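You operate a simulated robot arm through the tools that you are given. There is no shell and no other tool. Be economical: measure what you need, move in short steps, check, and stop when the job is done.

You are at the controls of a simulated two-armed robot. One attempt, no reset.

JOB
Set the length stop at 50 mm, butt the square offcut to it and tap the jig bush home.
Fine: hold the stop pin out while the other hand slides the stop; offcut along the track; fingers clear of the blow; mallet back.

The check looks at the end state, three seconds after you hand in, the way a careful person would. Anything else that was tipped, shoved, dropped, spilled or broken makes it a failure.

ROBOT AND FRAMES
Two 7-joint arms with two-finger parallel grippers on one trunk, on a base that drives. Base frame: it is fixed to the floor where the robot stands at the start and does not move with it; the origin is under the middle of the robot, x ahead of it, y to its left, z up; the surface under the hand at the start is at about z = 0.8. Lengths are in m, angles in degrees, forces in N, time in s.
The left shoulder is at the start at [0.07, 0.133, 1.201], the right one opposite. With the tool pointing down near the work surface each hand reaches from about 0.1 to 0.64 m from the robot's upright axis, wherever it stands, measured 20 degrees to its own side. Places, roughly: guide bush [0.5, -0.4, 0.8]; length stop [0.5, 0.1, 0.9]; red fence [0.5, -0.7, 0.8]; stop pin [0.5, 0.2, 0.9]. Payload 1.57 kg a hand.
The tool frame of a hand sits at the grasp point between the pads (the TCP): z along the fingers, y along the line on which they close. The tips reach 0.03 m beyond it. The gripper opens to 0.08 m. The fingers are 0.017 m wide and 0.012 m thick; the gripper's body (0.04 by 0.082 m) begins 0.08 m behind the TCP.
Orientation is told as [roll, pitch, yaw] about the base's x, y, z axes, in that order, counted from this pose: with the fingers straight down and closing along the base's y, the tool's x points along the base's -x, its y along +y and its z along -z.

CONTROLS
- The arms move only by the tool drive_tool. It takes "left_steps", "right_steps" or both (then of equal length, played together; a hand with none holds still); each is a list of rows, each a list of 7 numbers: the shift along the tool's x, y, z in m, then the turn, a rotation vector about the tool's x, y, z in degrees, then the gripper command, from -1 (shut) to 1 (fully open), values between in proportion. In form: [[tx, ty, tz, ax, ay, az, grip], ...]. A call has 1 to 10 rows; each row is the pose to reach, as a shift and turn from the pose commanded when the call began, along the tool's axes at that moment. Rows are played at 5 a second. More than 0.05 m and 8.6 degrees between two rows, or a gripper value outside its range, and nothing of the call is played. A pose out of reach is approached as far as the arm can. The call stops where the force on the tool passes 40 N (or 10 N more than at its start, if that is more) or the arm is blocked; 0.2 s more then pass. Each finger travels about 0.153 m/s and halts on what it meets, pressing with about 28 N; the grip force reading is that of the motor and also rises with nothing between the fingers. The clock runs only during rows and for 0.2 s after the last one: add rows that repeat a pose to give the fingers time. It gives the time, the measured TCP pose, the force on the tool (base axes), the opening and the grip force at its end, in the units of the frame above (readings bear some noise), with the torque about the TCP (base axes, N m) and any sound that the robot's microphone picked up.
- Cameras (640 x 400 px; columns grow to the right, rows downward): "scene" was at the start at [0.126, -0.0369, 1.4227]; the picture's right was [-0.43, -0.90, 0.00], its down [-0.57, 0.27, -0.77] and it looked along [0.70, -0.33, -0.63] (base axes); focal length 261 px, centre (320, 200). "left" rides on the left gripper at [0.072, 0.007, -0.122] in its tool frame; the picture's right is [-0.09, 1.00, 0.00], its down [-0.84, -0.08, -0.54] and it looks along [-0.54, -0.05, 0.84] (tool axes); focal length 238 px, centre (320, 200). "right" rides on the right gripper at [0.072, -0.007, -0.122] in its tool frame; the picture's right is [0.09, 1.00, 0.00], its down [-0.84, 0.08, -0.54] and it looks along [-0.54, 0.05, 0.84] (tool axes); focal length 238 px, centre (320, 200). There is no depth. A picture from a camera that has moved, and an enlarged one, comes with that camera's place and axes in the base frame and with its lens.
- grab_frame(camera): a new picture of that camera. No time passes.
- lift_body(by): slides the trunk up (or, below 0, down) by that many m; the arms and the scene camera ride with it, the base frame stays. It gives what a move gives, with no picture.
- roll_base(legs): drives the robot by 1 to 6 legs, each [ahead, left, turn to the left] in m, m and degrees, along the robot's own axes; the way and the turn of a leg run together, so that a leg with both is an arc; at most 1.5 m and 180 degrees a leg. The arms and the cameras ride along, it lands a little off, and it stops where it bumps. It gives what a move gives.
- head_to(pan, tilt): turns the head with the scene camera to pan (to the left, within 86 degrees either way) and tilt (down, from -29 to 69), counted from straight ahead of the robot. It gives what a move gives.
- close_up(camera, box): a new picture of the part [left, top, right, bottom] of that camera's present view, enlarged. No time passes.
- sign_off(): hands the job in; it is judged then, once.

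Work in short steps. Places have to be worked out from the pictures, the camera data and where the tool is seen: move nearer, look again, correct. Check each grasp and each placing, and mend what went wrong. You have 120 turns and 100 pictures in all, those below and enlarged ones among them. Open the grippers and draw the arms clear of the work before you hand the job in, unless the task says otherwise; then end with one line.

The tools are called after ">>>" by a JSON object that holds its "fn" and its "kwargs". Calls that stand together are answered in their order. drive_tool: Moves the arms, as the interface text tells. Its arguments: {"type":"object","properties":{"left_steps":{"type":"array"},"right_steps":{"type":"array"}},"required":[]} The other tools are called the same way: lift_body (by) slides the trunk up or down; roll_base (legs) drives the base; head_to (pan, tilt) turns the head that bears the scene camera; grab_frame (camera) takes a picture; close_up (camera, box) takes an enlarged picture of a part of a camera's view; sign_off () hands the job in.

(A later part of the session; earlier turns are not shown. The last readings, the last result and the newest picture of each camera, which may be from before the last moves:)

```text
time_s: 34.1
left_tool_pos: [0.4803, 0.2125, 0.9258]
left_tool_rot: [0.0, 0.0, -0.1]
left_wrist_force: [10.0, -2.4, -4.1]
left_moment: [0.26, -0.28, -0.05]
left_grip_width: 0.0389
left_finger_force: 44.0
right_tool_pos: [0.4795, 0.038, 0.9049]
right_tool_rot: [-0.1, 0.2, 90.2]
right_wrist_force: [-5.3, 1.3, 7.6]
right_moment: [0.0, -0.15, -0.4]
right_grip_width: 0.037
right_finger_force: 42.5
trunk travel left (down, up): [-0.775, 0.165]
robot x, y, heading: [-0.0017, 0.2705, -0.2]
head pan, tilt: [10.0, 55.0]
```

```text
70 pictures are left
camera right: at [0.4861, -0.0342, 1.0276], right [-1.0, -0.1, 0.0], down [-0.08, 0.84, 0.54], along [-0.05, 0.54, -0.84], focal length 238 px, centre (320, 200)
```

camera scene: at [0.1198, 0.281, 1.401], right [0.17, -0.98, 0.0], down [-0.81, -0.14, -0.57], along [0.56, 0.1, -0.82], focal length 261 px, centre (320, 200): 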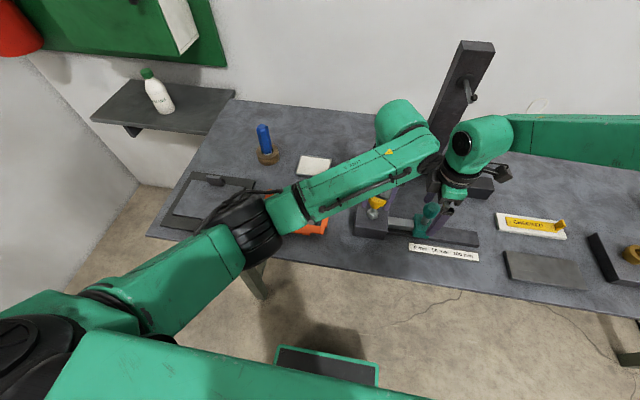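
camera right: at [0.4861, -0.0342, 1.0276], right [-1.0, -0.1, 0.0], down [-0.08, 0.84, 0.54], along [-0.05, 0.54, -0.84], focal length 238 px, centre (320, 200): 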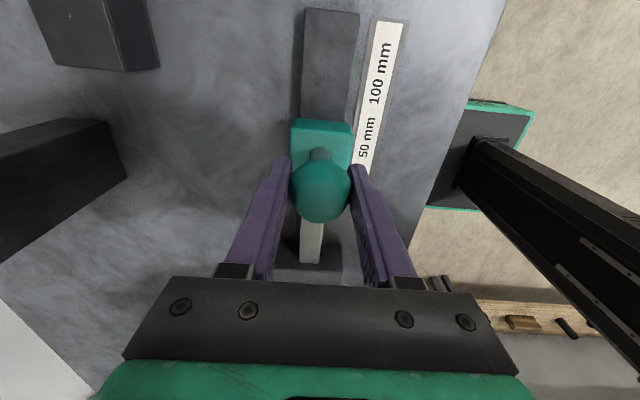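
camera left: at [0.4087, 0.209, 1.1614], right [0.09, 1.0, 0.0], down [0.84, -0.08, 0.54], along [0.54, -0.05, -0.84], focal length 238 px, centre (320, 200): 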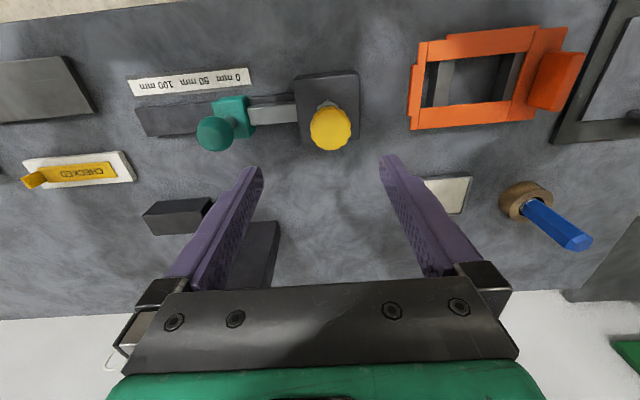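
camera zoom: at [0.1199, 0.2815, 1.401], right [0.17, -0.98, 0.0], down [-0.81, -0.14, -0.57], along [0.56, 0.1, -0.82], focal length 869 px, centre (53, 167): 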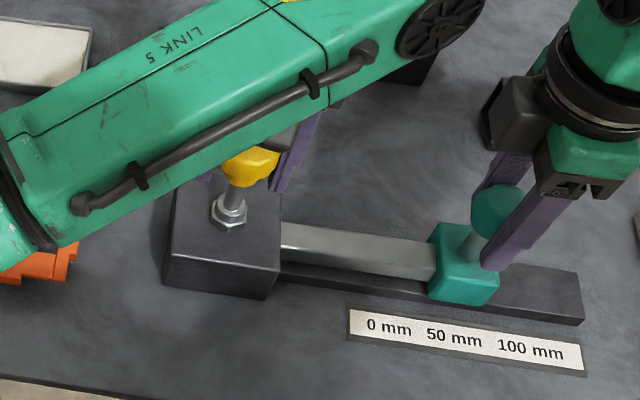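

"50 mm" now stands where "0 mm" stood against the slider. I let the pin down gently and watch whether it drops in fully (0.912).

>>> {"fn": "drive_tool", "kwargs": {"left_steps": [[0, 0, 0.004, 0, 0, 0, -1], [0, 0, 0.008, 0, 0, 0, -1], [0, 0, 0.011, 0, 0, 0, -1], [0, 0, 0.013, 0, 0, 0, -1], [0, 0, 0.0135, 0, 0, 0, -1]]}}

>>> {"fn": "drive_tool", "kwargs": {"right_steps": [[0.001, 0, 0, 0, 0, 0, -1], [0.001, 0, 0, 0, 0, 0, -1]]}}

```text
time_s: 35.3
left_tool_pos: [0.4815, 0.2122, 0.9123]
left_tool_rot: [0.1, 0.0, -0.2]
left_wrist_force: [11.3, -0.1, -0.6]
left_moment: [0.32, 0.03, 0.06]
left_grip_width: 0.0392
left_finger_force: 44.6
right_tool_pos: [0.4792, 0.0376, 0.9053]
right_tool_rot: [0.0, 0.2, 90.2]
right_wrist_force: [-6.4, -1.1, 7.7]
right_moment: [-0.07, 0.14, -0.16]
right_grip_width: 0.0371
right_finger_force: 43.6
trunk travel left (down, up): [-0.775, 0.165]
robot x, y, heading: [-0.0011, 0.2692, 0.1]
head pan, tilt: [10.0, 55.0]
```

```text
time_s: 35.9
left_tool_pos: [0.4805, 0.2121, 0.9116]
left_tool_rot: [-0.1, 0.0, -0.1]
left_wrist_force: [11.4, -1.7, -1.0]
left_moment: [0.36, -0.15, 0.05]
left_grip_width: 0.0391
left_finger_force: 44.6
right_tool_pos: [0.4789, 0.0383, 0.9052]
right_tool_rot: [-0.1, 0.2, 90.2]
right_wrist_force: [-8.3, 3.8, 3.6]
right_moment: [-0.26, -0.29, -0.25]
right_grip_width: 0.0369
right_finger_force: 43.0
trunk travel left (down, up): [-0.775, 0.165]
robot x, y, heading: [-0.0038, 0.2735, 0.1]
head pan, tilt: [10.0, 55.0]
```

The pin seated fully and the stop resists a 1 mm nudge: it is locked. I release both hands and lift them.

>>> {"fn": "drive_tool", "kwargs": {"left_steps": [[0, 0, 0, 0, 0, 0, 1], [0, 0, 0, 0, 0, 0, 1], [0, 0, -0.03, 0, 0, 0, 1], [0, 0, -0.07, 0, 0, 0, 1], [0, 0, -0.11, 0, 0, 0, 1], [0, 0, -0.13, 0, 0, 0, 1]], "right_steps": [[-0.001, 0, 0, 0, 0, 0, 1], [-0.001, 0, 0, 0, 0, 0, 1], [-0.001, 0, -0.03, 0, 0, 0, 1], [-0.001, 0, -0.07, 0, 0, 0, 1], [-0.001, 0, -0.11, 0, 0, 0, 1], [-0.001, 0, -0.13, 0, 0, 0, 1]]}}

>>> {"fn": "grab_frame", "kwargs": {"camera": "right"}}

>>> {"fn": "close_up", "kwargs": {"camera": "scene", "box": [310, 150, 490, 270]}}

```text
time_s: 37.3
left_tool_pos: [0.4797, 0.2128, 1.0421]
left_tool_rot: [0.0, 0.0, -0.1]
left_wrist_force: [0.2, -0.6, 0.4]
left_moment: [-0.03, -0.03, 0.0]
left_grip_width: 0.0801
left_finger_force: 0.0
right_tool_pos: [0.4788, 0.0367, 1.0358]
right_tool_rot: [-0.1, 0.1, 90.2]
right_wrist_force: [0.3, 0.9, 0.4]
right_moment: [-0.01, -0.02, -0.02]
right_grip_width: 0.0802
right_finger_force: 0.0
trunk travel left (down, up): [-0.775, 0.165]
robot x, y, heading: [0.001, 0.2698, 0.0]
head pan, tilt: [10.0, 55.0]
```

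```text
69 pictures are left
camera right: at [0.4853, -0.0345, 1.1578], right [-1.0, -0.1, 0.0], down [-0.08, 0.84, 0.54], along [-0.05, 0.54, -0.84], focal length 238 px, centre (320, 200)
```

right: 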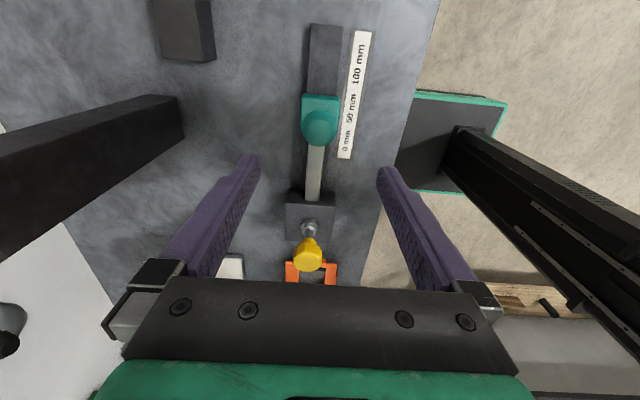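

```text
3.33 times, centred on (400, 210) of scene
camera zoom: at [0.1188, 0.2808, 1.4011], right [0.17, -0.98, 0.0], down [-0.81, -0.14, -0.57], along [0.57, 0.1, -0.82], focal length 869 px, centre (53, 167)
```

zoom: 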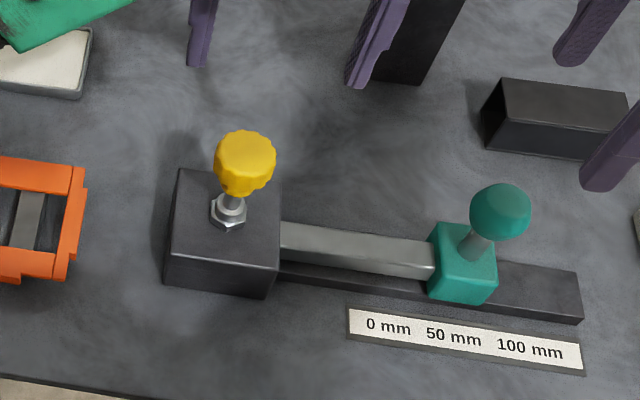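

The stop stands at 50 mm with the pin down. Now I look closely at the offcut candidates.

>>> {"fn": "close_up", "kwargs": {"camera": "scene", "box": [250, 110, 370, 190]}}

>>> {"fn": "drive_tool", "kwargs": {"right_steps": [[0.04, -0.02, 0, 0, 0, 0, 1], [0.08, -0.04, 0, 0, 0, 0, 1], [0.12, -0.04, 0, 0, 0, 0, 1], [0.12, -0.04, 0, 0, 0, 0, 1]]}}

>>> {"fn": "grab_frame", "kwargs": {"camera": "right"}}

>>> {"fn": "head_to", "kwargs": {"pan": -20, "tilt": 50}}

>>> {"fn": "grab_frame", "kwargs": {"camera": "scene"}}

```text
5.00 times, centred on (310, 150) of scene
camera zoom: at [0.1188, 0.2808, 1.4011], right [0.17, -0.98, 0.0], down [-0.81, -0.14, -0.57], along [0.57, 0.1, -0.82], focal length 1303 px, centre (370, 450)
```

zoom: 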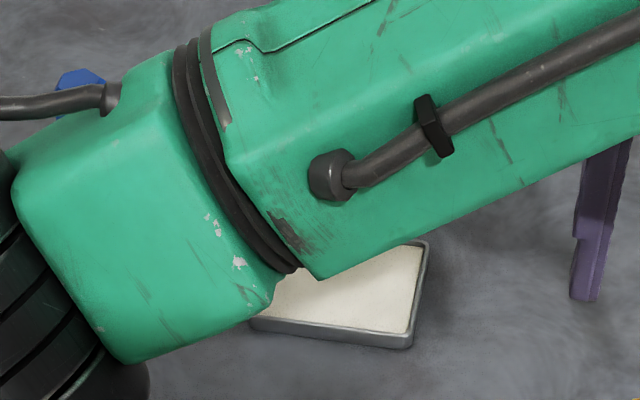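

```text
time_s: 38.3
left_tool_pos: [0.4803, 0.212, 1.0421]
left_tool_rot: [-0.1, 0.0, -0.1]
left_wrist_force: [-0.1, 0.0, 0.0]
left_moment: [0.0, 0.01, -0.01]
left_grip_width: 0.0803
left_finger_force: 0.0
right_tool_pos: [0.5203, -0.0812, 1.0372]
right_tool_rot: [-0.1, 0.1, 90.2]
right_wrist_force: [0.1, 0.4, -0.4]
right_moment: [0.0, 0.01, -0.02]
right_grip_width: 0.0801
right_finger_force: 0.1
trunk travel left (down, up): [-0.775, 0.165]
robot x, y, heading: [0.0008, 0.2666, -0.3]
head pan, tilt: [10.0, 55.0]
```

```text
66 pictures are left
camera right: at [0.5267, -0.1533, 1.1591], right [-1.0, -0.1, 0.0], down [-0.08, 0.84, 0.54], along [-0.05, 0.54, -0.84], focal length 238 px, centre (320, 200)
```

right: 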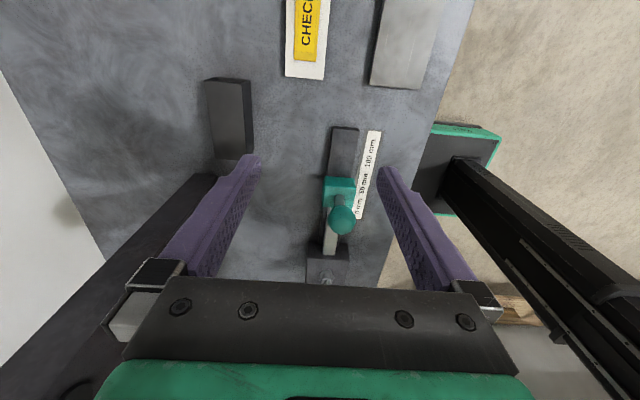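

```text
time_s: 39.3
left_tool_pos: [0.4816, 0.2121, 1.0432]
left_tool_rot: [-0.1, 0.0, 0.0]
left_wrist_force: [-0.2, 0.4, 0.1]
left_moment: [-0.02, -0.03, -0.01]
left_grip_width: 0.0801
left_finger_force: 0.0
right_tool_pos: [0.5199, -0.0823, 1.0374]
right_tool_rot: [-0.1, 0.1, 90.2]
right_wrist_force: [0.2, 0.8, -0.3]
right_moment: [0.0, -0.02, -0.02]
right_grip_width: 0.0802
right_finger_force: 0.0
trunk travel left (down, up): [-0.775, 0.165]
robot x, y, heading: [0.0019, 0.2726, -0.1]
head pan, tilt: [-20.0, 50.0]
```

```text
65 pictures are left
camera scene: at [0.1211, 0.2424, 1.4075], right [-0.34, -0.94, 0.0], down [-0.72, 0.26, -0.64], along [0.6, -0.22, -0.77], focal length 261 px, centre (320, 200)
```

scene: 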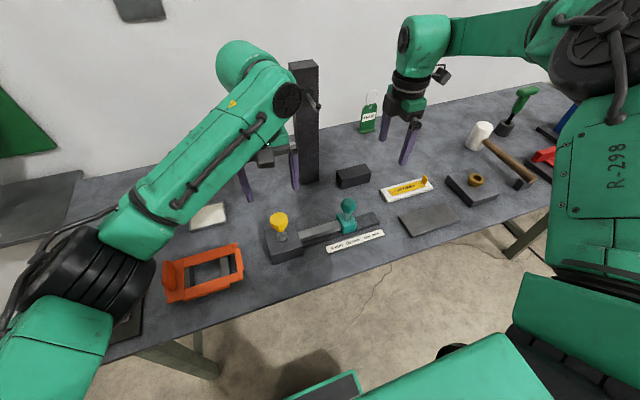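

I zoom into the black block from the right camera to size it.

>>> {"fn": "close_up", "kwargs": {"camera": "right", "box": [180, 60, 400, 197]}}

>>> {"fn": "close_up", "kwargs": {"camera": "scene", "box": [310, 140, 470, 240]}}

```text
2.91 times, centred on (290, 128) of right
camera zoom: at [0.5265, -0.1534, 1.159], right [-1.0, -0.1, 0.0], down [-0.08, 0.84, 0.54], along [-0.05, 0.54, -0.84], focal length 693 px, centre (407, 408)
```

zoom: 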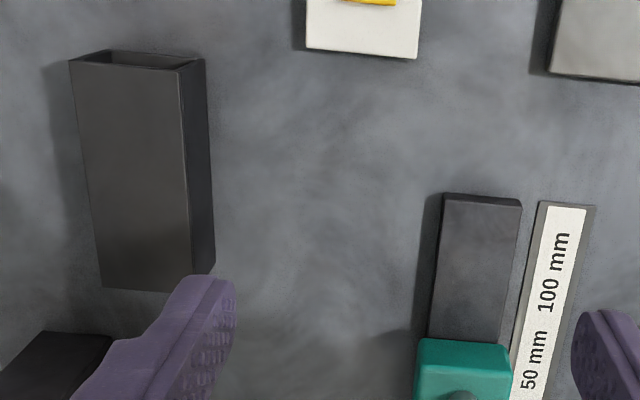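

```text
4.00 times, centred on (390, 190) of scene
camera zoom: at [0.1211, 0.2424, 1.4075], right [-0.34, -0.94, 0.0], down [-0.72, 0.26, -0.64], along [0.6, -0.22, -0.77], focal length 1043 px, centre (40, 240)
```

zoom: 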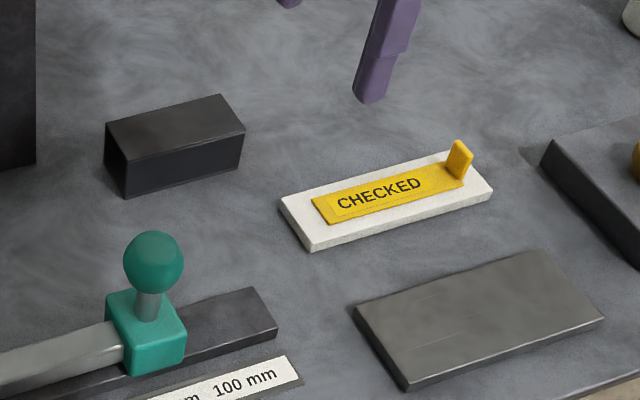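

The black bar is about 45×45×105 mm, a square offcut centred near (0.641, -0.054). I tuck the left hand away, raise the right one, and move the base right and ahead to bring the offcut into reach.

>>> {"fn": "drive_tool", "kwargs": {"left_steps": [[0.02, 0.03, -0.02, 0, 0, 0, 1], [0.04, 0.06, -0.04, 0, 0, 0, 1], [0.06, 0.09, -0.06, 0, 0, 0, 1], [0.08, 0.12, -0.08, 0, 0, 0, 1], [0.08, 0.15, -0.1, 0, 0, 0, 1], [0.08, 0.15, -0.1, 0, 0, 0, 1]]}}

>>> {"fn": "roll_base", "kwargs": {"legs": [[0, -0.1, 0], [0.09, 0, 0]]}}

>>> {"fn": "grab_frame", "kwargs": {"camera": "right"}}

>>> {"fn": "grab_frame", "kwargs": {"camera": "scene"}}

```text
time_s: 40.7
left_tool_pos: [0.4013, 0.3613, 1.1427]
left_tool_rot: [0.0, 0.1, -0.2]
left_wrist_force: [-0.4, 0.0, 0.6]
left_moment: [0.02, 0.0, -0.02]
left_grip_width: 0.0801
left_finger_force: 0.0
right_tool_pos: [0.5224, -0.0832, 1.0369]
right_tool_rot: [0.0, 0.0, 90.2]
right_wrist_force: [-0.4, 0.3, 0.6]
right_moment: [0.01, -0.02, 0.03]
right_grip_width: 0.0797
right_finger_force: 0.1
trunk travel left (down, up): [-0.775, 0.165]
robot x, y, heading: [0.0025, 0.27, -0.1]
head pan, tilt: [-20.0, 50.0]
```

```text
time_s: 42.5
left_tool_pos: [0.4881, 0.2627, 1.1433]
left_tool_rot: [-0.1, -0.2, -0.3]
left_wrist_force: [-0.4, 0.8, -0.4]
left_moment: [0.04, -0.03, -0.02]
left_grip_width: 0.0799
left_finger_force: 0.1
right_tool_pos: [0.6047, -0.1825, 1.039]
right_tool_rot: [-0.3, 0.2, 90.1]
right_wrist_force: [-0.5, 0.7, -0.2]
right_moment: [-0.01, -0.02, 0.0]
right_grip_width: 0.08
right_finger_force: 0.0
trunk travel left (down, up): [-0.775, 0.165]
robot x, y, heading: [0.0881, 0.1703, -0.3]
head pan, tilt: [-20.0, 50.0]
```

```text
62 pictures are left
camera right: at [0.6121, -0.2545, 1.1604], right [-1.0, -0.09, 0.0], down [-0.08, 0.84, 0.54], along [-0.05, 0.54, -0.84], focal length 238 px, centre (320, 200)
```

right: 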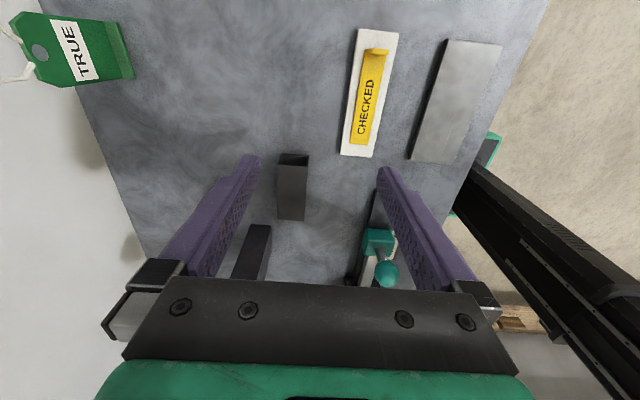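

```text
61 pictures are left
camera scene: at [0.2065, 0.1418, 1.4079], right [-0.34, -0.94, 0.0], down [-0.72, 0.26, -0.64], along [0.61, -0.22, -0.76], focal length 261 px, centre (320, 200)
```

scene: 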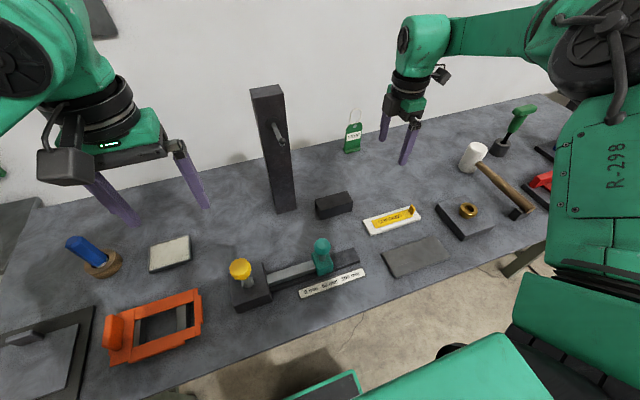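

The offcut's centre reads about (0.638, -0.060). I move the right hand above it and look again.

>>> {"fn": "drive_tool", "kwargs": {"right_steps": [[-0.04, -0.012, 0, 0, 0, 0, 1], [-0.08, -0.024, 0.01, 0, 0, 0, 1], [-0.1145, -0.033, 0.04, 0, 0, 0, 1], [-0.1145, -0.033, 0.08, 0, 0, 0, 1], [-0.1145, -0.033, 0.1, 0, 0, 0, 1], [-0.1145, -0.033, 0.1, 0, 0, 0, 1]]}}

>>> {"fn": "grab_frame", "kwargs": {"camera": "right"}}

>>> {"fn": "grab_frame", "kwargs": {"camera": "scene"}}

```text
time_s: 43.9
left_tool_pos: [0.4906, 0.2629, 1.142]
left_tool_rot: [0.0, -0.1, -0.2]
left_wrist_force: [0.5, 0.5, -0.2]
left_moment: [-0.03, 0.0, -0.01]
left_grip_width: 0.0798
left_finger_force: 0.1
right_tool_pos: [0.6218, -0.0734, 0.9462]
right_tool_rot: [-0.1, 0.2, 90.2]
right_wrist_force: [0.3, 0.1, 0.1]
right_moment: [0.0, 0.01, -0.02]
right_grip_width: 0.0804
right_finger_force: 0.0
right hand out of reach, approached as far as the arm can: row 3, 4, 5, 6
trunk travel left (down, up): [-0.775, 0.165]
robot x, y, heading: [0.0895, 0.168, -0.1]
head pan, tilt: [-20.0, 50.0]
```

```text
60 pictures are left
camera right: at [0.6279, -0.1456, 1.0677], right [-1.0, -0.09, 0.0], down [-0.08, 0.84, 0.54], along [-0.05, 0.54, -0.84], focal length 238 px, centre (320, 200)
```

right: 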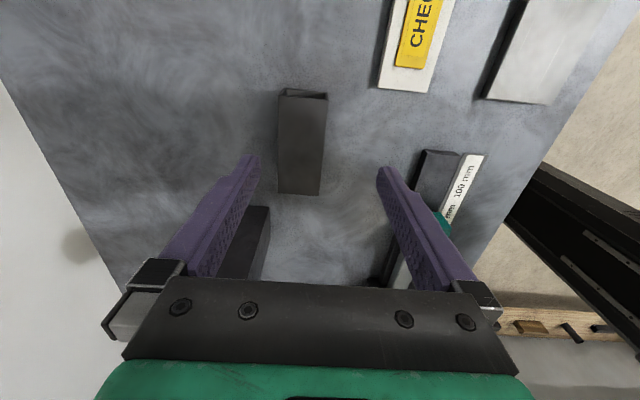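

```text
59 pictures are left
camera scene: at [0.2108, 0.1427, 1.4075], right [-0.34, -0.94, 0.0], down [-0.72, 0.26, -0.64], along [0.6, -0.22, -0.77], focal length 261 px, centre (320, 200)
```

scene: 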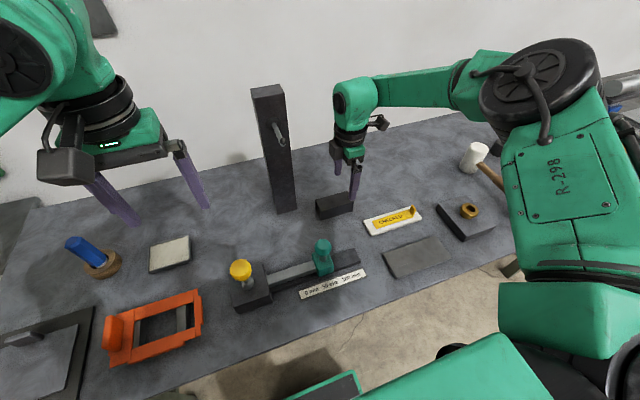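

I'm at the reach limit 17 mm short in x. I raise the hand, lower the trunk by 0.1 m, and drive a little ahead.

>>> {"fn": "drive_tool", "kwargs": {"right_steps": [[0.01, 0, -0.04, 0, 0, 0, 1], [0.02, 0, -0.08, 0, 0, 0, 1], [0.02, 0, -0.12, 0, 0, 0, 1], [0.02, 0, -0.12, 0, 0, 0, 1]]}}

>>> {"fn": "lift_body", "kwargs": {"by": -0.08}}

>>> {"fn": "roll_base", "kwargs": {"legs": [[0.03, -0.03, 0]]}}

```text
time_s: 44.9
left_tool_pos: [0.4898, 0.2621, 1.1428]
left_tool_rot: [0.0, 0.1, -0.2]
left_wrist_force: [0.2, 0.1, 0.3]
left_moment: [0.02, 0.02, 0.0]
left_grip_width: 0.08
left_finger_force: 0.0
right_tool_pos: [0.6208, -0.0944, 1.0675]
right_tool_rot: [0.0, 0.0, 90.1]
right_wrist_force: [0.8, 0.1, 0.2]
right_moment: [0.0, -0.01, -0.01]
right_grip_width: 0.0802
right_finger_force: 0.1
trunk travel left (down, up): [-0.775, 0.165]
robot x, y, heading: [0.0891, 0.1678, -0.4]
head pan, tilt: [-20.0, 50.0]
```

```text
time_s: 46.1
left_tool_pos: [0.4899, 0.2634, 1.0621]
left_tool_rot: [0.0, 0.0, -0.2]
left_wrist_force: [-0.6, -0.3, 0.3]
left_moment: [-0.01, 0.02, -0.01]
left_grip_width: 0.08
left_finger_force: 0.0
right_tool_pos: [0.6202, -0.0957, 0.9865]
right_tool_rot: [-0.1, 0.0, 90.1]
right_wrist_force: [-0.1, 0.4, 0.3]
right_moment: [-0.01, -0.01, -0.02]
right_grip_width: 0.0799
right_finger_force: 0.1
trunk travel left (down, up): [-0.695, 0.245]
robot x, y, heading: [0.0917, 0.1664, -0.1]
head pan, tilt: [-20.0, 50.0]
```

```text
time_s: 47.0
left_tool_pos: [0.517, 0.236, 1.0637]
left_tool_rot: [-0.2, -0.1, -0.2]
left_wrist_force: [-1.0, 1.4, 0.8]
left_moment: [-0.03, -0.04, 0.01]
left_grip_width: 0.0801
left_finger_force: 0.0
right_tool_pos: [0.648, -0.1216, 0.9876]
right_tool_rot: [-0.3, 0.4, 90.0]
right_wrist_force: [-1.2, -0.1, 0.1]
right_moment: [-0.02, -0.02, -0.03]
right_grip_width: 0.0802
right_finger_force: 0.0
trunk travel left (down, up): [-0.695, 0.245]
robot x, y, heading: [0.1172, 0.1408, -0.1]
head pan, tilt: [-20.0, 50.0]
```

I move over the offcut again, stopping above it.

>>> {"fn": "drive_tool", "kwargs": {"right_steps": [[-0.02, 0.003, 0, 0, 0, 0, 1], [-0.04, 0.007, 0.01, 0, 0, 0, 1], [-0.0575, 0.009, 0.05, 0, 0, 0, 1], [-0.0575, 0.009, 0.08, 0, 0, 0, 1], [-0.0575, 0.009, 0.08, 0, 0, 0, 1]]}}

>>> {"fn": "grab_frame", "kwargs": {"camera": "right"}}

```text
time_s: 48.2
left_tool_pos: [0.5194, 0.2331, 1.0625]
left_tool_rot: [0.1, 0.0, -0.3]
left_wrist_force: [-0.7, -0.1, 0.8]
left_moment: [0.01, 0.01, 0.03]
left_grip_width: 0.08
left_finger_force: 0.1
right_tool_pos: [0.6407, -0.0664, 0.9053]
right_tool_rot: [-0.1, 0.1, 90.1]
right_wrist_force: [0.6, 1.2, 0.7]
right_moment: [-0.01, 0.01, 0.0]
right_grip_width: 0.0799
right_finger_force: 0.1
trunk travel left (down, up): [-0.695, 0.245]
robot x, y, heading: [0.1216, 0.1381, -0.1]
head pan, tilt: [-20.0, 50.0]
```

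```text
58 pictures are left
camera right: at [0.648, -0.138, 1.0278], right [-1.0, -0.09, 0.0], down [-0.08, 0.84, 0.54], along [-0.05, 0.54, -0.84], focal length 238 px, centre (320, 200)
```

right: 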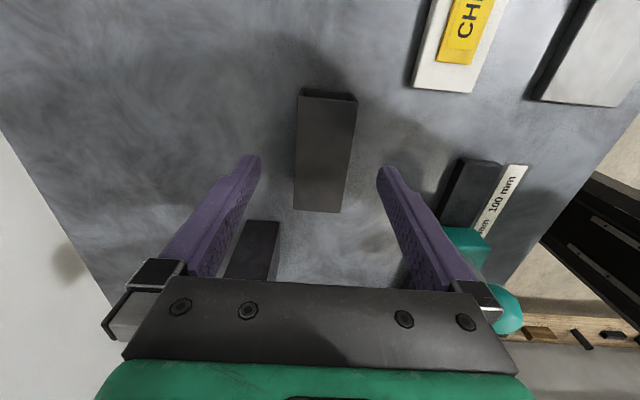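

The offcut is aligned with the base axes and centred. I descend to z = 0.840 and close.

>>> {"fn": "drive_tool", "kwargs": {"right_steps": [[0, 0.001, 0.02, 0, 0, 0, 1], [0, 0.001, 0.045, 0, 0, 0, 1], [0, 0.001, 0.065, 0, 0, 0, 1], [0, 0.001, 0.065, 0, 0, 0, 1], [0, 0.001, 0.065, 0, 0, 0, -1], [0, 0.001, 0.065, 0, 0, 0, -1], [0, 0.001, 0.065, 0, 0, 0, -1]]}}

>>> {"fn": "grab_frame", "kwargs": {"camera": "right"}}

```text
time_s: 49.8
left_tool_pos: [0.5192, 0.2333, 1.0622]
left_tool_rot: [0.0, 0.0, -0.2]
left_wrist_force: [-0.4, 0.4, 0.2]
left_moment: [-0.05, 0.02, 0.01]
left_grip_width: 0.0801
left_finger_force: 0.1
right_tool_pos: [0.6276, -0.0717, 0.8479]
right_tool_rot: [-0.2, 0.1, 90.1]
right_wrist_force: [-1.0, 1.2, 0.4]
right_moment: [0.07, 0.08, -0.03]
right_grip_width: 0.0452
right_finger_force: 28.2
right hand out of reach, approached as far as the arm can: row 2, 3, 4, 5, 6, 7
trunk travel left (down, up): [-0.695, 0.245]
robot x, y, heading: [0.1215, 0.1403, -0.1]
head pan, tilt: [-20.0, 50.0]
```

```text
57 pictures are left
camera right: at [0.6352, -0.1433, 0.9698], right [-1.0, -0.09, 0.0], down [-0.08, 0.84, 0.54], along [-0.05, 0.54, -0.84], focal length 238 px, centre (320, 200)
```

right: 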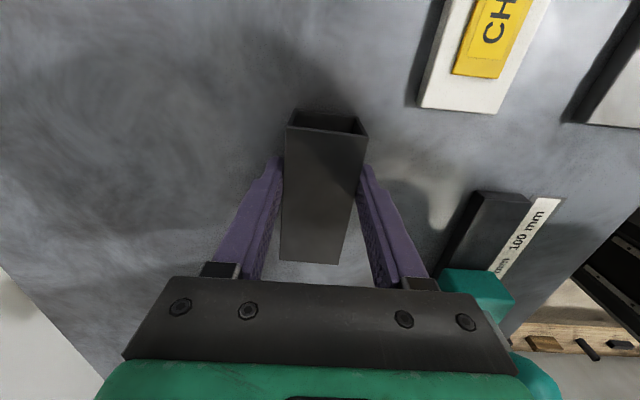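

The offcut is held (45 mm). I lift it and carry it over the track end, high.

>>> {"fn": "drive_tool", "kwargs": {"right_steps": [[0, 0, -0.02, 0, 0, 0, -1], [0, 0.01, -0.06, 0, 0, 0, -1], [0.008, 0.04, -0.08, 0, 0, 0, -1], [0.016, 0.07, -0.08, 0, 0, 0, -1], [0.024, 0.1, -0.08, 0, 0, 0, -1], [0.033, 0.13, -0.08, 0, 0, 0, -1], [0.033, 0.148, -0.08, 0, 0, 0, -1], [0.033, 0.148, -0.08, 0, 0, 0, -1]]}}

>>> {"fn": "grab_frame", "kwargs": {"camera": "right"}}

>>> {"fn": "grab_frame", "kwargs": {"camera": "scene"}}

```text
time_s: 51.6
left_tool_pos: [0.5205, 0.233, 1.0623]
left_tool_rot: [0.1, 0.0, -0.2]
left_wrist_force: [-0.6, -0.9, 0.5]
left_moment: [-0.02, 0.03, 0.0]
left_grip_width: 0.0801
left_finger_force: 0.1
right_tool_pos: [0.4801, -0.1065, 0.9269]
right_tool_rot: [-0.2, 0.2, 90.1]
right_wrist_force: [-0.2, -0.4, -3.7]
right_moment: [-0.05, 0.0, 0.0]
right_grip_width: 0.0448
right_finger_force: 28.1
trunk travel left (down, up): [-0.695, 0.245]
robot x, y, heading: [0.1204, 0.1368, -0.3]
head pan, tilt: [-20.0, 50.0]
```

```text
56 pictures are left
camera right: at [0.4879, -0.1775, 1.048], right [-1.0, -0.09, 0.0], down [-0.08, 0.84, 0.54], along [-0.05, 0.54, -0.84], focal length 238 px, centre (320, 200)
```

right: 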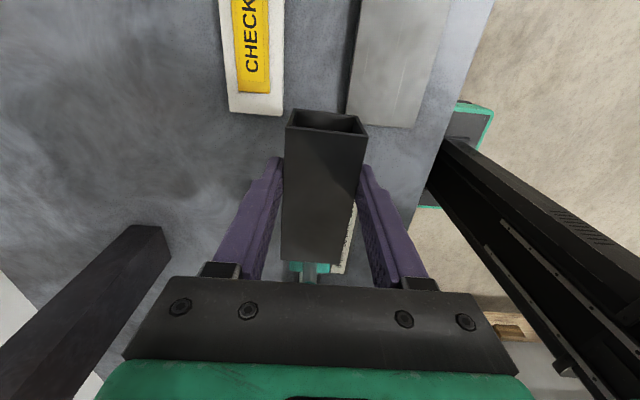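

```text
55 pictures are left
camera scene: at [0.2406, 0.1126, 1.3274], right [-0.34, -0.94, 0.0], down [-0.72, 0.26, -0.64], along [0.6, -0.22, -0.77], focal length 261 px, centre (320, 200)
```

scene: 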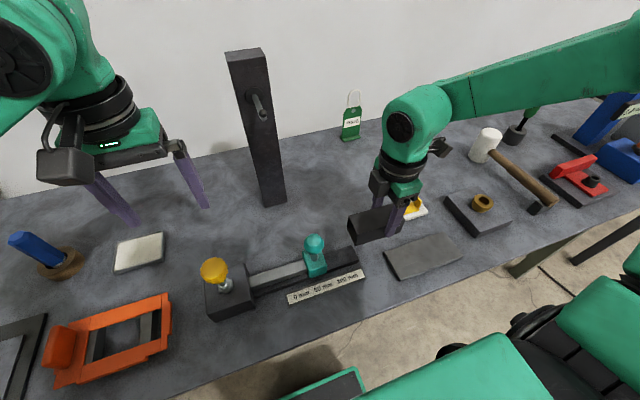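

I move slightly toward the stop and lower the offcut onto the track, watching the force.

>>> {"fn": "drive_tool", "kwargs": {"right_steps": [[-0.01, 0, 0.01, 0, 0, 0, -1], [-0.018, 0, 0.03, 0, 0, 0, -1], [-0.018, 0, 0.05, 0, 0, 0, -1], [-0.018, 0, 0.054, 0, 0, 0, -1], [-0.018, 0, 0.056, 0, 0, 0, -1], [-0.018, 0, 0.056, 0, 0, 0, -1]]}}

>>> {"fn": "close_up", "kwargs": {"camera": "scene", "box": [260, 190, 440, 302]}}

```text
time_s: 53.0
left_tool_pos: [0.5194, 0.2336, 1.0618]
left_tool_rot: [-0.1, 0.0, -0.2]
left_wrist_force: [-0.1, 0.7, 0.4]
left_moment: [0.0, 0.0, 0.0]
left_grip_width: 0.08
left_finger_force: 0.0
right_tool_pos: [0.482, -0.0887, 0.87]
right_tool_rot: [0.0, 0.1, 90.1]
right_wrist_force: [0.3, 0.5, -3.8]
right_moment: [-0.06, -0.04, 0.0]
right_grip_width: 0.0449
right_finger_force: 27.6
trunk travel left (down, up): [-0.695, 0.245]
robot x, y, heading: [0.1174, 0.141, 0.2]
head pan, tilt: [-20.0, 50.0]
```

```text
3.56 times, centred on (350, 246) of scene
camera zoom: at [0.2402, 0.1125, 1.3275], right [-0.34, -0.94, 0.0], down [-0.72, 0.26, -0.64], along [0.6, -0.22, -0.77], focal length 927 px, centre (213, 36)
```

zoom: 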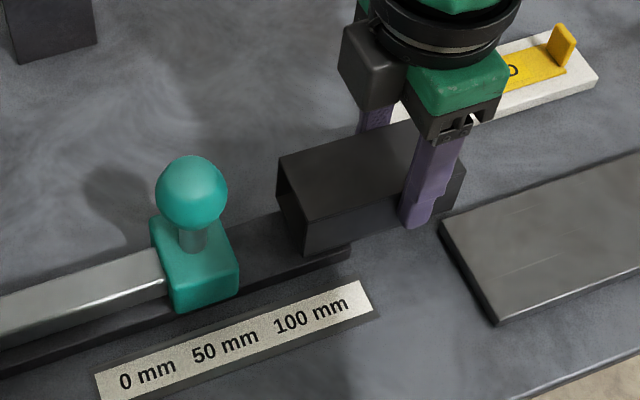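

Still hanging free (weight 3.8 N). I lower further in 2 mm steps until it touches.

>>> {"fn": "drive_tool", "kwargs": {"right_steps": [[0, 0, 0.002, 0, 0, 0, -1], [0, 0, 0.004, 0, 0, 0, -1], [0, 0, 0.005, 0, 0, 0, -1], [0, 0, 0.005, 0, 0, 0, -1]]}}

```text
time_s: 54.0
left_tool_pos: [0.5199, 0.2334, 1.0628]
left_tool_rot: [0.0, 0.0, -0.2]
left_wrist_force: [-1.1, -1.1, 0.2]
left_moment: [-0.01, -0.02, -0.01]
left_grip_width: 0.0801
left_finger_force: 0.1
right_tool_pos: [0.4812, -0.0875, 0.8662]
right_tool_rot: [-0.1, 0.2, 90.1]
right_wrist_force: [0.0, 0.3, -2.5]
right_moment: [-0.02, 0.0, -0.02]
right_grip_width: 0.0447
right_finger_force: 28.5
trunk travel left (down, up): [-0.695, 0.245]
robot x, y, heading: [0.1175, 0.14, -0.0]
head pan, tilt: [-20.0, 50.0]
```

Touching now. I slide it along the track toward the stop, about 36 mm, then creep.

>>> {"fn": "drive_tool", "kwargs": {"right_steps": [[-0.008, 0.001, 0, 0, 0, 0, -1], [-0.016, 0.001, 0, 0, 0, 0, -1], [-0.024, 0.001, 0, 0, 0, 0, -1], [-0.03, 0.001, 0, 0, 0, 0, -1], [-0.033, 0.001, 0, 0, 0, 0, -1], [-0.033, 0.001, 0, 0, 0, 0, -1]]}}

>>> {"fn": "close_up", "kwargs": {"camera": "scene", "box": [260, 190, 440, 302]}}

```text
time_s: 55.4
left_tool_pos: [0.5193, 0.2326, 1.0617]
left_tool_rot: [0.0, -0.1, -0.3]
left_wrist_force: [-0.1, -0.8, 0.2]
left_moment: [0.01, -0.01, -0.01]
left_grip_width: 0.08
left_finger_force: 0.1
right_tool_pos: [0.4796, -0.0548, 0.8661]
right_tool_rot: [-0.1, 0.1, 90.1]
right_wrist_force: [0.1, 0.4, -3.4]
right_moment: [-0.04, -0.02, 0.0]
right_grip_width: 0.0446
right_finger_force: 28.1
trunk travel left (down, up): [-0.695, 0.245]
robot x, y, heading: [0.1192, 0.1376, -0.1]
head pan, tilt: [-20.0, 50.0]
```

```text
3.56 times, centred on (350, 246) of scene
camera zoom: at [0.2401, 0.1126, 1.3275], right [-0.34, -0.94, 0.0], down [-0.72, 0.26, -0.64], along [0.6, -0.22, -0.77], focal length 927 px, centre (213, 36)
```

zoom: 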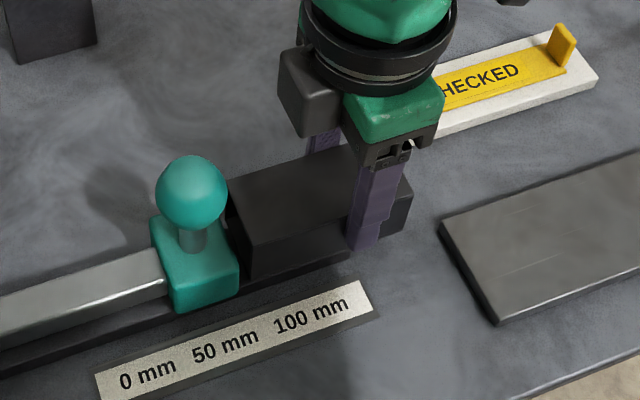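

A gap of a few mm is left. I creep on in 1 mm steps watching for a y force.

>>> {"fn": "drive_tool", "kwargs": {"right_steps": [[-0.001, 0, 0, 0, 0, 0, -1], [-0.002, 0, 0, 0, 0, 0, -1], [-0.003, 0, 0, 0, 0, 0, -1], [-0.004, 0, 0, 0, 0, 0, -1]]}}

>>> {"fn": "close_up", "kwargs": {"camera": "scene", "box": [290, 215, 380, 271]}}

```text
time_s: 56.4
left_tool_pos: [0.5186, 0.2321, 1.062]
left_tool_rot: [0.0, 0.0, -0.2]
left_wrist_force: [-1.0, -0.3, 0.9]
left_moment: [0.02, -0.04, 0.01]
left_grip_width: 0.08
left_finger_force: 0.1
right_tool_pos: [0.481, -0.0506, 0.8646]
right_tool_rot: [-0.1, 0.1, 90.1]
right_wrist_force: [-0.8, -1.0, -3.8]
right_moment: [-0.07, -0.03, 0.01]
right_grip_width: 0.0451
right_finger_force: 28.3
trunk travel left (down, up): [-0.695, 0.245]
robot x, y, heading: [0.1201, 0.138, 0.1]
head pan, tilt: [-20.0, 50.0]
```

```text
7.11 times, centred on (335, 243) of scene
camera zoom: at [0.2402, 0.1127, 1.3275], right [-0.34, -0.94, 0.0], down [-0.72, 0.26, -0.64], along [0.6, -0.22, -0.77], focal length 1854 px, centre (213, -106)
```

zoom: 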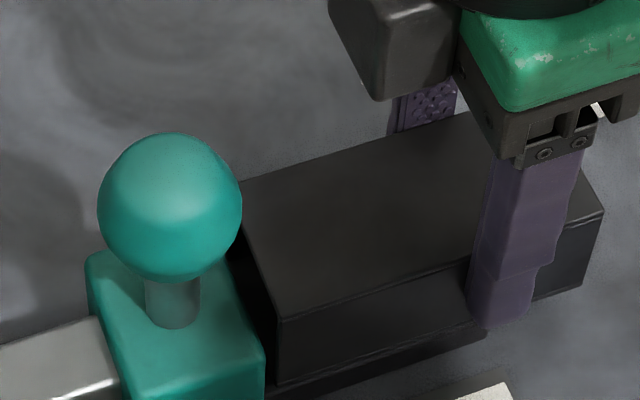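

The full weight still hangs, so it hovers slightly. I lower until the force changes clearly.

>>> {"fn": "drive_tool", "kwargs": {"right_steps": [[0, 0, 0.001, 0, 0, 0, -1], [0, 0, 0.002, 0, 0, 0, -1], [0, 0, 0.003, 0, 0, 0, -1], [0, 0, 0.003, 0, 0, 0, -1]]}}

```text
time_s: 57.4
left_tool_pos: [0.5201, 0.2319, 1.0625]
left_tool_rot: [0.1, 0.0, -0.2]
left_wrist_force: [-0.3, 0.3, -1.3]
left_moment: [-0.02, 0.02, -0.02]
left_grip_width: 0.0799
left_finger_force: 0.1
right_tool_pos: [0.48, -0.0511, 0.8629]
right_tool_rot: [-0.1, 0.2, 90.1]
right_wrist_force: [-0.7, -0.4, -4.5]
right_moment: [-0.05, 0.03, 0.0]
right_grip_width: 0.0447
right_finger_force: 27.8
trunk travel left (down, up): [-0.695, 0.245]
robot x, y, heading: [0.1179, 0.1421, 0.1]
head pan, tilt: [-20.0, 50.0]
```

Not yet down; another few mm.

>>> {"fn": "drive_tool", "kwargs": {"right_steps": [[0, 0, 0.001, 0, 0, 0, -1], [0, 0, 0.002, 0, 0, 0, -1], [0, 0, 0.003, 0, 0, 0, -1], [0, 0, 0.004, 0, 0, 0, -1], [0, 0, 0.004, 0, 0, 0, -1]]}}

>>> {"fn": "close_up", "kwargs": {"camera": "scene", "box": [290, 215, 380, 271]}}

```text
time_s: 58.6
left_tool_pos: [0.5187, 0.2341, 1.063]
left_tool_rot: [-0.1, -0.1, -0.2]
left_wrist_force: [-0.3, -0.6, -0.1]
left_moment: [0.04, 0.01, -0.02]
left_grip_width: 0.0799
left_finger_force: 0.1
right_tool_pos: [0.4801, -0.0504, 0.8603]
right_tool_rot: [-0.3, 0.1, 90.1]
right_wrist_force: [5.9, -4.3, 24.2]
right_moment: [-0.1, 0.25, 0.08]
right_grip_width: 0.0445
right_finger_force: 28.3
trunk travel left (down, up): [-0.695, 0.245]
robot x, y, heading: [0.1186, 0.1391, -0.2]
head pan, tilt: [-20.0, 50.0]
```

```text
7.11 times, centred on (335, 243) of scene
camera zoom: at [0.2381, 0.1135, 1.3278], right [-0.34, -0.94, 0.0], down [-0.72, 0.26, -0.64], along [0.6, -0.22, -0.77], focal length 1854 px, centre (213, -106)
```

zoom: 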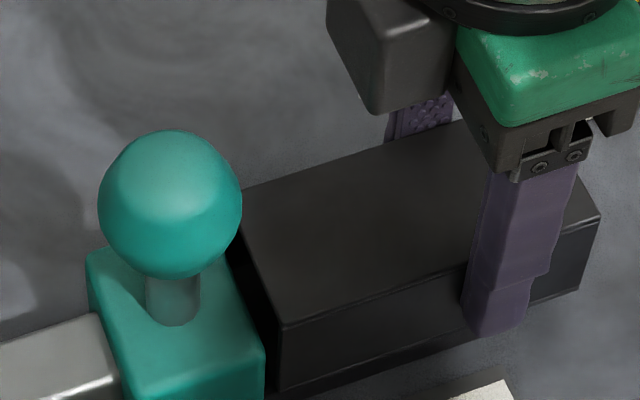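

On the track now (pressing 28 N). I ease up 2.5 mm and creep toward the stop.

>>> {"fn": "drive_tool", "kwargs": {"right_steps": [[0, 0, -0.0025, 0, 0, 0, -1], [-0.001, 0, -0.0025, 0, 0, 0, -1], [-0.002, 0, -0.0025, 0, 0, 0, -1], [-0.003, 0, -0.0025, 0, 0, 0, -1], [-0.003, 0, -0.0025, 0, 0, 0, -1]]}}

>>> {"fn": "close_up", "kwargs": {"camera": "scene", "box": [290, 215, 380, 271]}}

```text
time_s: 59.8
left_tool_pos: [0.5202, 0.2331, 1.0613]
left_tool_rot: [0.0, 0.0, -0.2]
left_wrist_force: [0.1, -0.1, 0.5]
left_moment: [-0.02, -0.05, 0.0]
left_grip_width: 0.0801
left_finger_force: 0.1
right_tool_pos: [0.4804, -0.0487, 0.8606]
right_tool_rot: [0.0, 0.1, 90.1]
right_wrist_force: [0.2, -0.7, -5.0]
right_moment: [-0.06, 0.06, 0.0]
right_grip_width: 0.0448
right_finger_force: 28.4
trunk travel left (down, up): [-0.695, 0.245]
robot x, y, heading: [0.1197, 0.1393, 0.1]
head pan, tilt: [-20.0, 50.0]
```

```text
7.11 times, centred on (335, 243) of scene
camera zoom: at [0.24, 0.1126, 1.3275], right [-0.34, -0.94, 0.0], down [-0.72, 0.26, -0.64], along [0.6, -0.22, -0.77], focal length 1854 px, centre (213, -106)
```

zoom: 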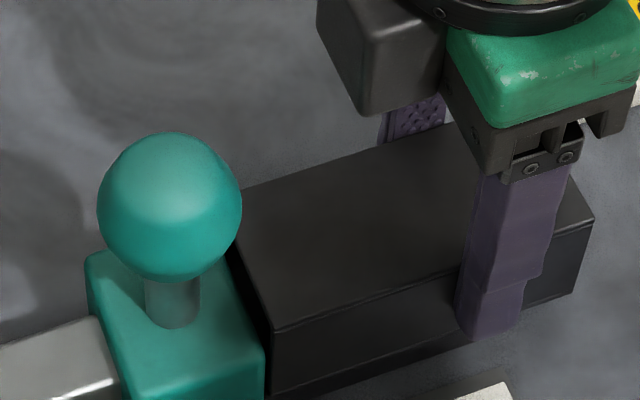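

Nearly there. I creep on by up to 3 mm more.

>>> {"fn": "drive_tool", "kwargs": {"right_steps": [[-0.001, 0, 0, 0, 0, 0, -1], [-0.002, 0, 0, 0, 0, 0, -1], [-0.003, 0, 0, 0, 0, 0, -1], [-0.003, 0, 0, 0, 0, 0, -1]]}}

>>> {"fn": "close_up", "kwargs": {"camera": "scene", "box": [290, 215, 380, 271]}}

```text
time_s: 60.8
left_tool_pos: [0.5189, 0.231, 1.0629]
left_tool_rot: [0.2, 0.0, -0.3]
left_wrist_force: [-0.4, 0.4, 0.7]
left_moment: [0.01, -0.01, 0.0]
left_grip_width: 0.0801
left_finger_force: 0.0
right_tool_pos: [0.4812, -0.0475, 0.8604]
right_tool_rot: [-0.2, 0.1, 90.1]
right_wrist_force: [0.3, -4.7, -2.9]
right_moment: [-0.2, -0.02, -0.13]
right_grip_width: 0.0447
right_finger_force: 28.2
trunk travel left (down, up): [-0.695, 0.245]
robot x, y, heading: [0.1176, 0.139, -0.1]
head pan, tilt: [-20.0, 50.0]
```

```text
7.11 times, centred on (335, 243) of scene
camera zoom: at [0.24, 0.1114, 1.3275], right [-0.34, -0.94, 0.0], down [-0.72, 0.26, -0.64], along [0.6, -0.22, -0.77], focal length 1854 px, centre (213, -106)
```

zoom: 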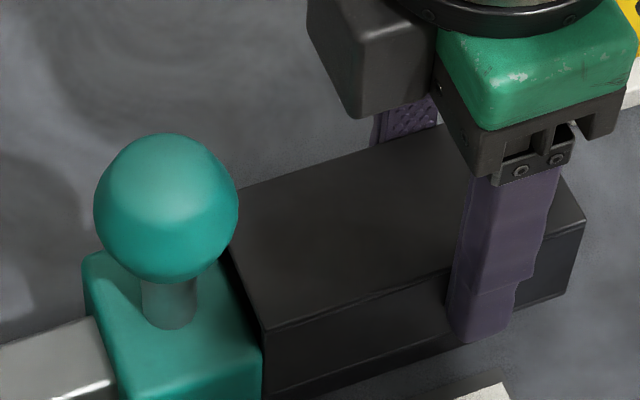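

The y force of -4.7 N shows contact with the stop. I open, then lift straight up.

>>> {"fn": "drive_tool", "kwargs": {"right_steps": [[0, 0, 0, 0, 0, 0, 0], [0, 0, 0, 0, 0, 0, 1], [0, 0, 0, 0, 0, 0, 1], [0, 0, -0.03, 0, 0, 0, 1], [0, 0, -0.07, 0, 0, 0, 1], [0, 0, -0.11, 0, 0, 0, 1], [0.03, 0, -0.13, 0, 0, 0, 1], [0.03, 0, -0.13, 0, 0, 0, 1]]}}

>>> {"fn": "grab_frame", "kwargs": {"camera": "right"}}

>>> {"fn": "close_up", "kwargs": {"camera": "scene", "box": [270, 210, 400, 291]}}

```text
time_s: 62.6
left_tool_pos: [0.5187, 0.234, 1.0621]
left_tool_rot: [0.0, 0.1, -0.2]
left_wrist_force: [0.0, -0.2, 0.6]
left_moment: [-0.01, 0.02, -0.01]
left_grip_width: 0.0798
left_finger_force: 0.0
right_tool_pos: [0.4797, -0.0751, 0.9922]
right_tool_rot: [-0.1, 0.1, 90.1]
right_wrist_force: [0.3, 1.7, 0.3]
right_moment: [0.02, 0.01, 0.0]
right_grip_width: 0.0799
right_finger_force: 0.1
trunk travel left (down, up): [-0.695, 0.245]
robot x, y, heading: [0.1193, 0.143, -0.3]
head pan, tilt: [-20.0, 50.0]
```

```text
48 pictures are left
camera right: at [0.4865, -0.1467, 1.1146], right [-1.0, -0.09, 0.0], down [-0.08, 0.84, 0.54], along [-0.05, 0.54, -0.84], focal length 238 px, centre (320, 200)
```

right: 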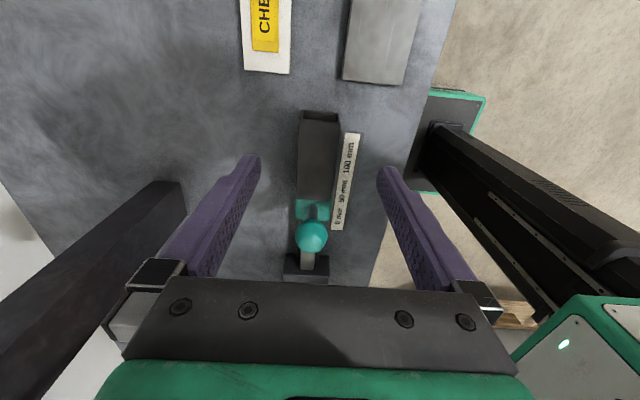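

```text
4.92 times, centred on (335, 250) of scene
camera zoom: at [0.2401, 0.1134, 1.3275], right [-0.34, -0.94, 0.0], down [-0.72, 0.26, -0.64], along [0.6, -0.22, -0.77], focal length 1283 px, centre (246, -49)
```

zoom: 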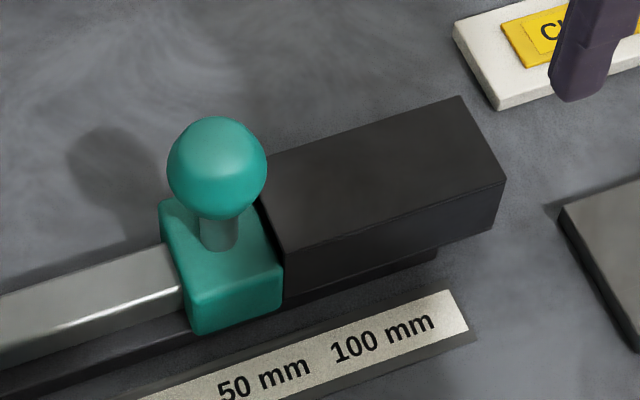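

It sits on the track against the stop. I verify the joint from the right camera.

>>> {"fn": "close_up", "kwargs": {"camera": "right", "box": [270, 100, 370, 262]}}

>>> {"fn": "close_up", "kwargs": {"camera": "left", "box": [0, 0, 320, 200]}}

```text
2.47 times, centred on (320, 181) of right
camera zoom: at [0.4865, -0.1467, 1.1146], right [-1.0, -0.09, 0.0], down [-0.08, 0.84, 0.54], along [-0.05, 0.54, -0.84], focal length 588 px, centre (320, 247)
```

zoom: 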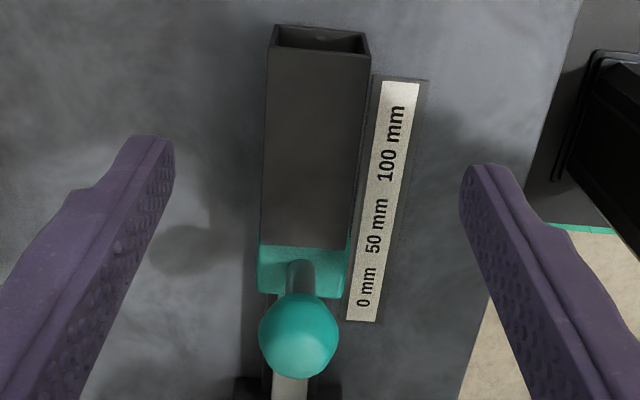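

```text
2.00 times, centred on (160, 100) of left
camera zoom: at [0.4481, 0.2407, 1.1839], right [0.1, 1.0, 0.0], down [0.84, -0.08, 0.54], along [0.54, -0.05, -0.84], focal length 477 px, centre (640, 400)
```

zoom: 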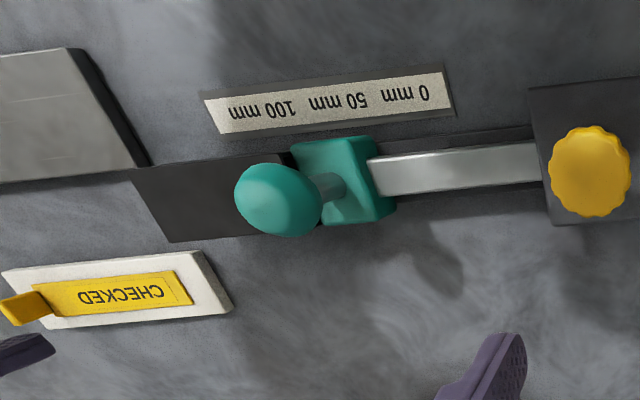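

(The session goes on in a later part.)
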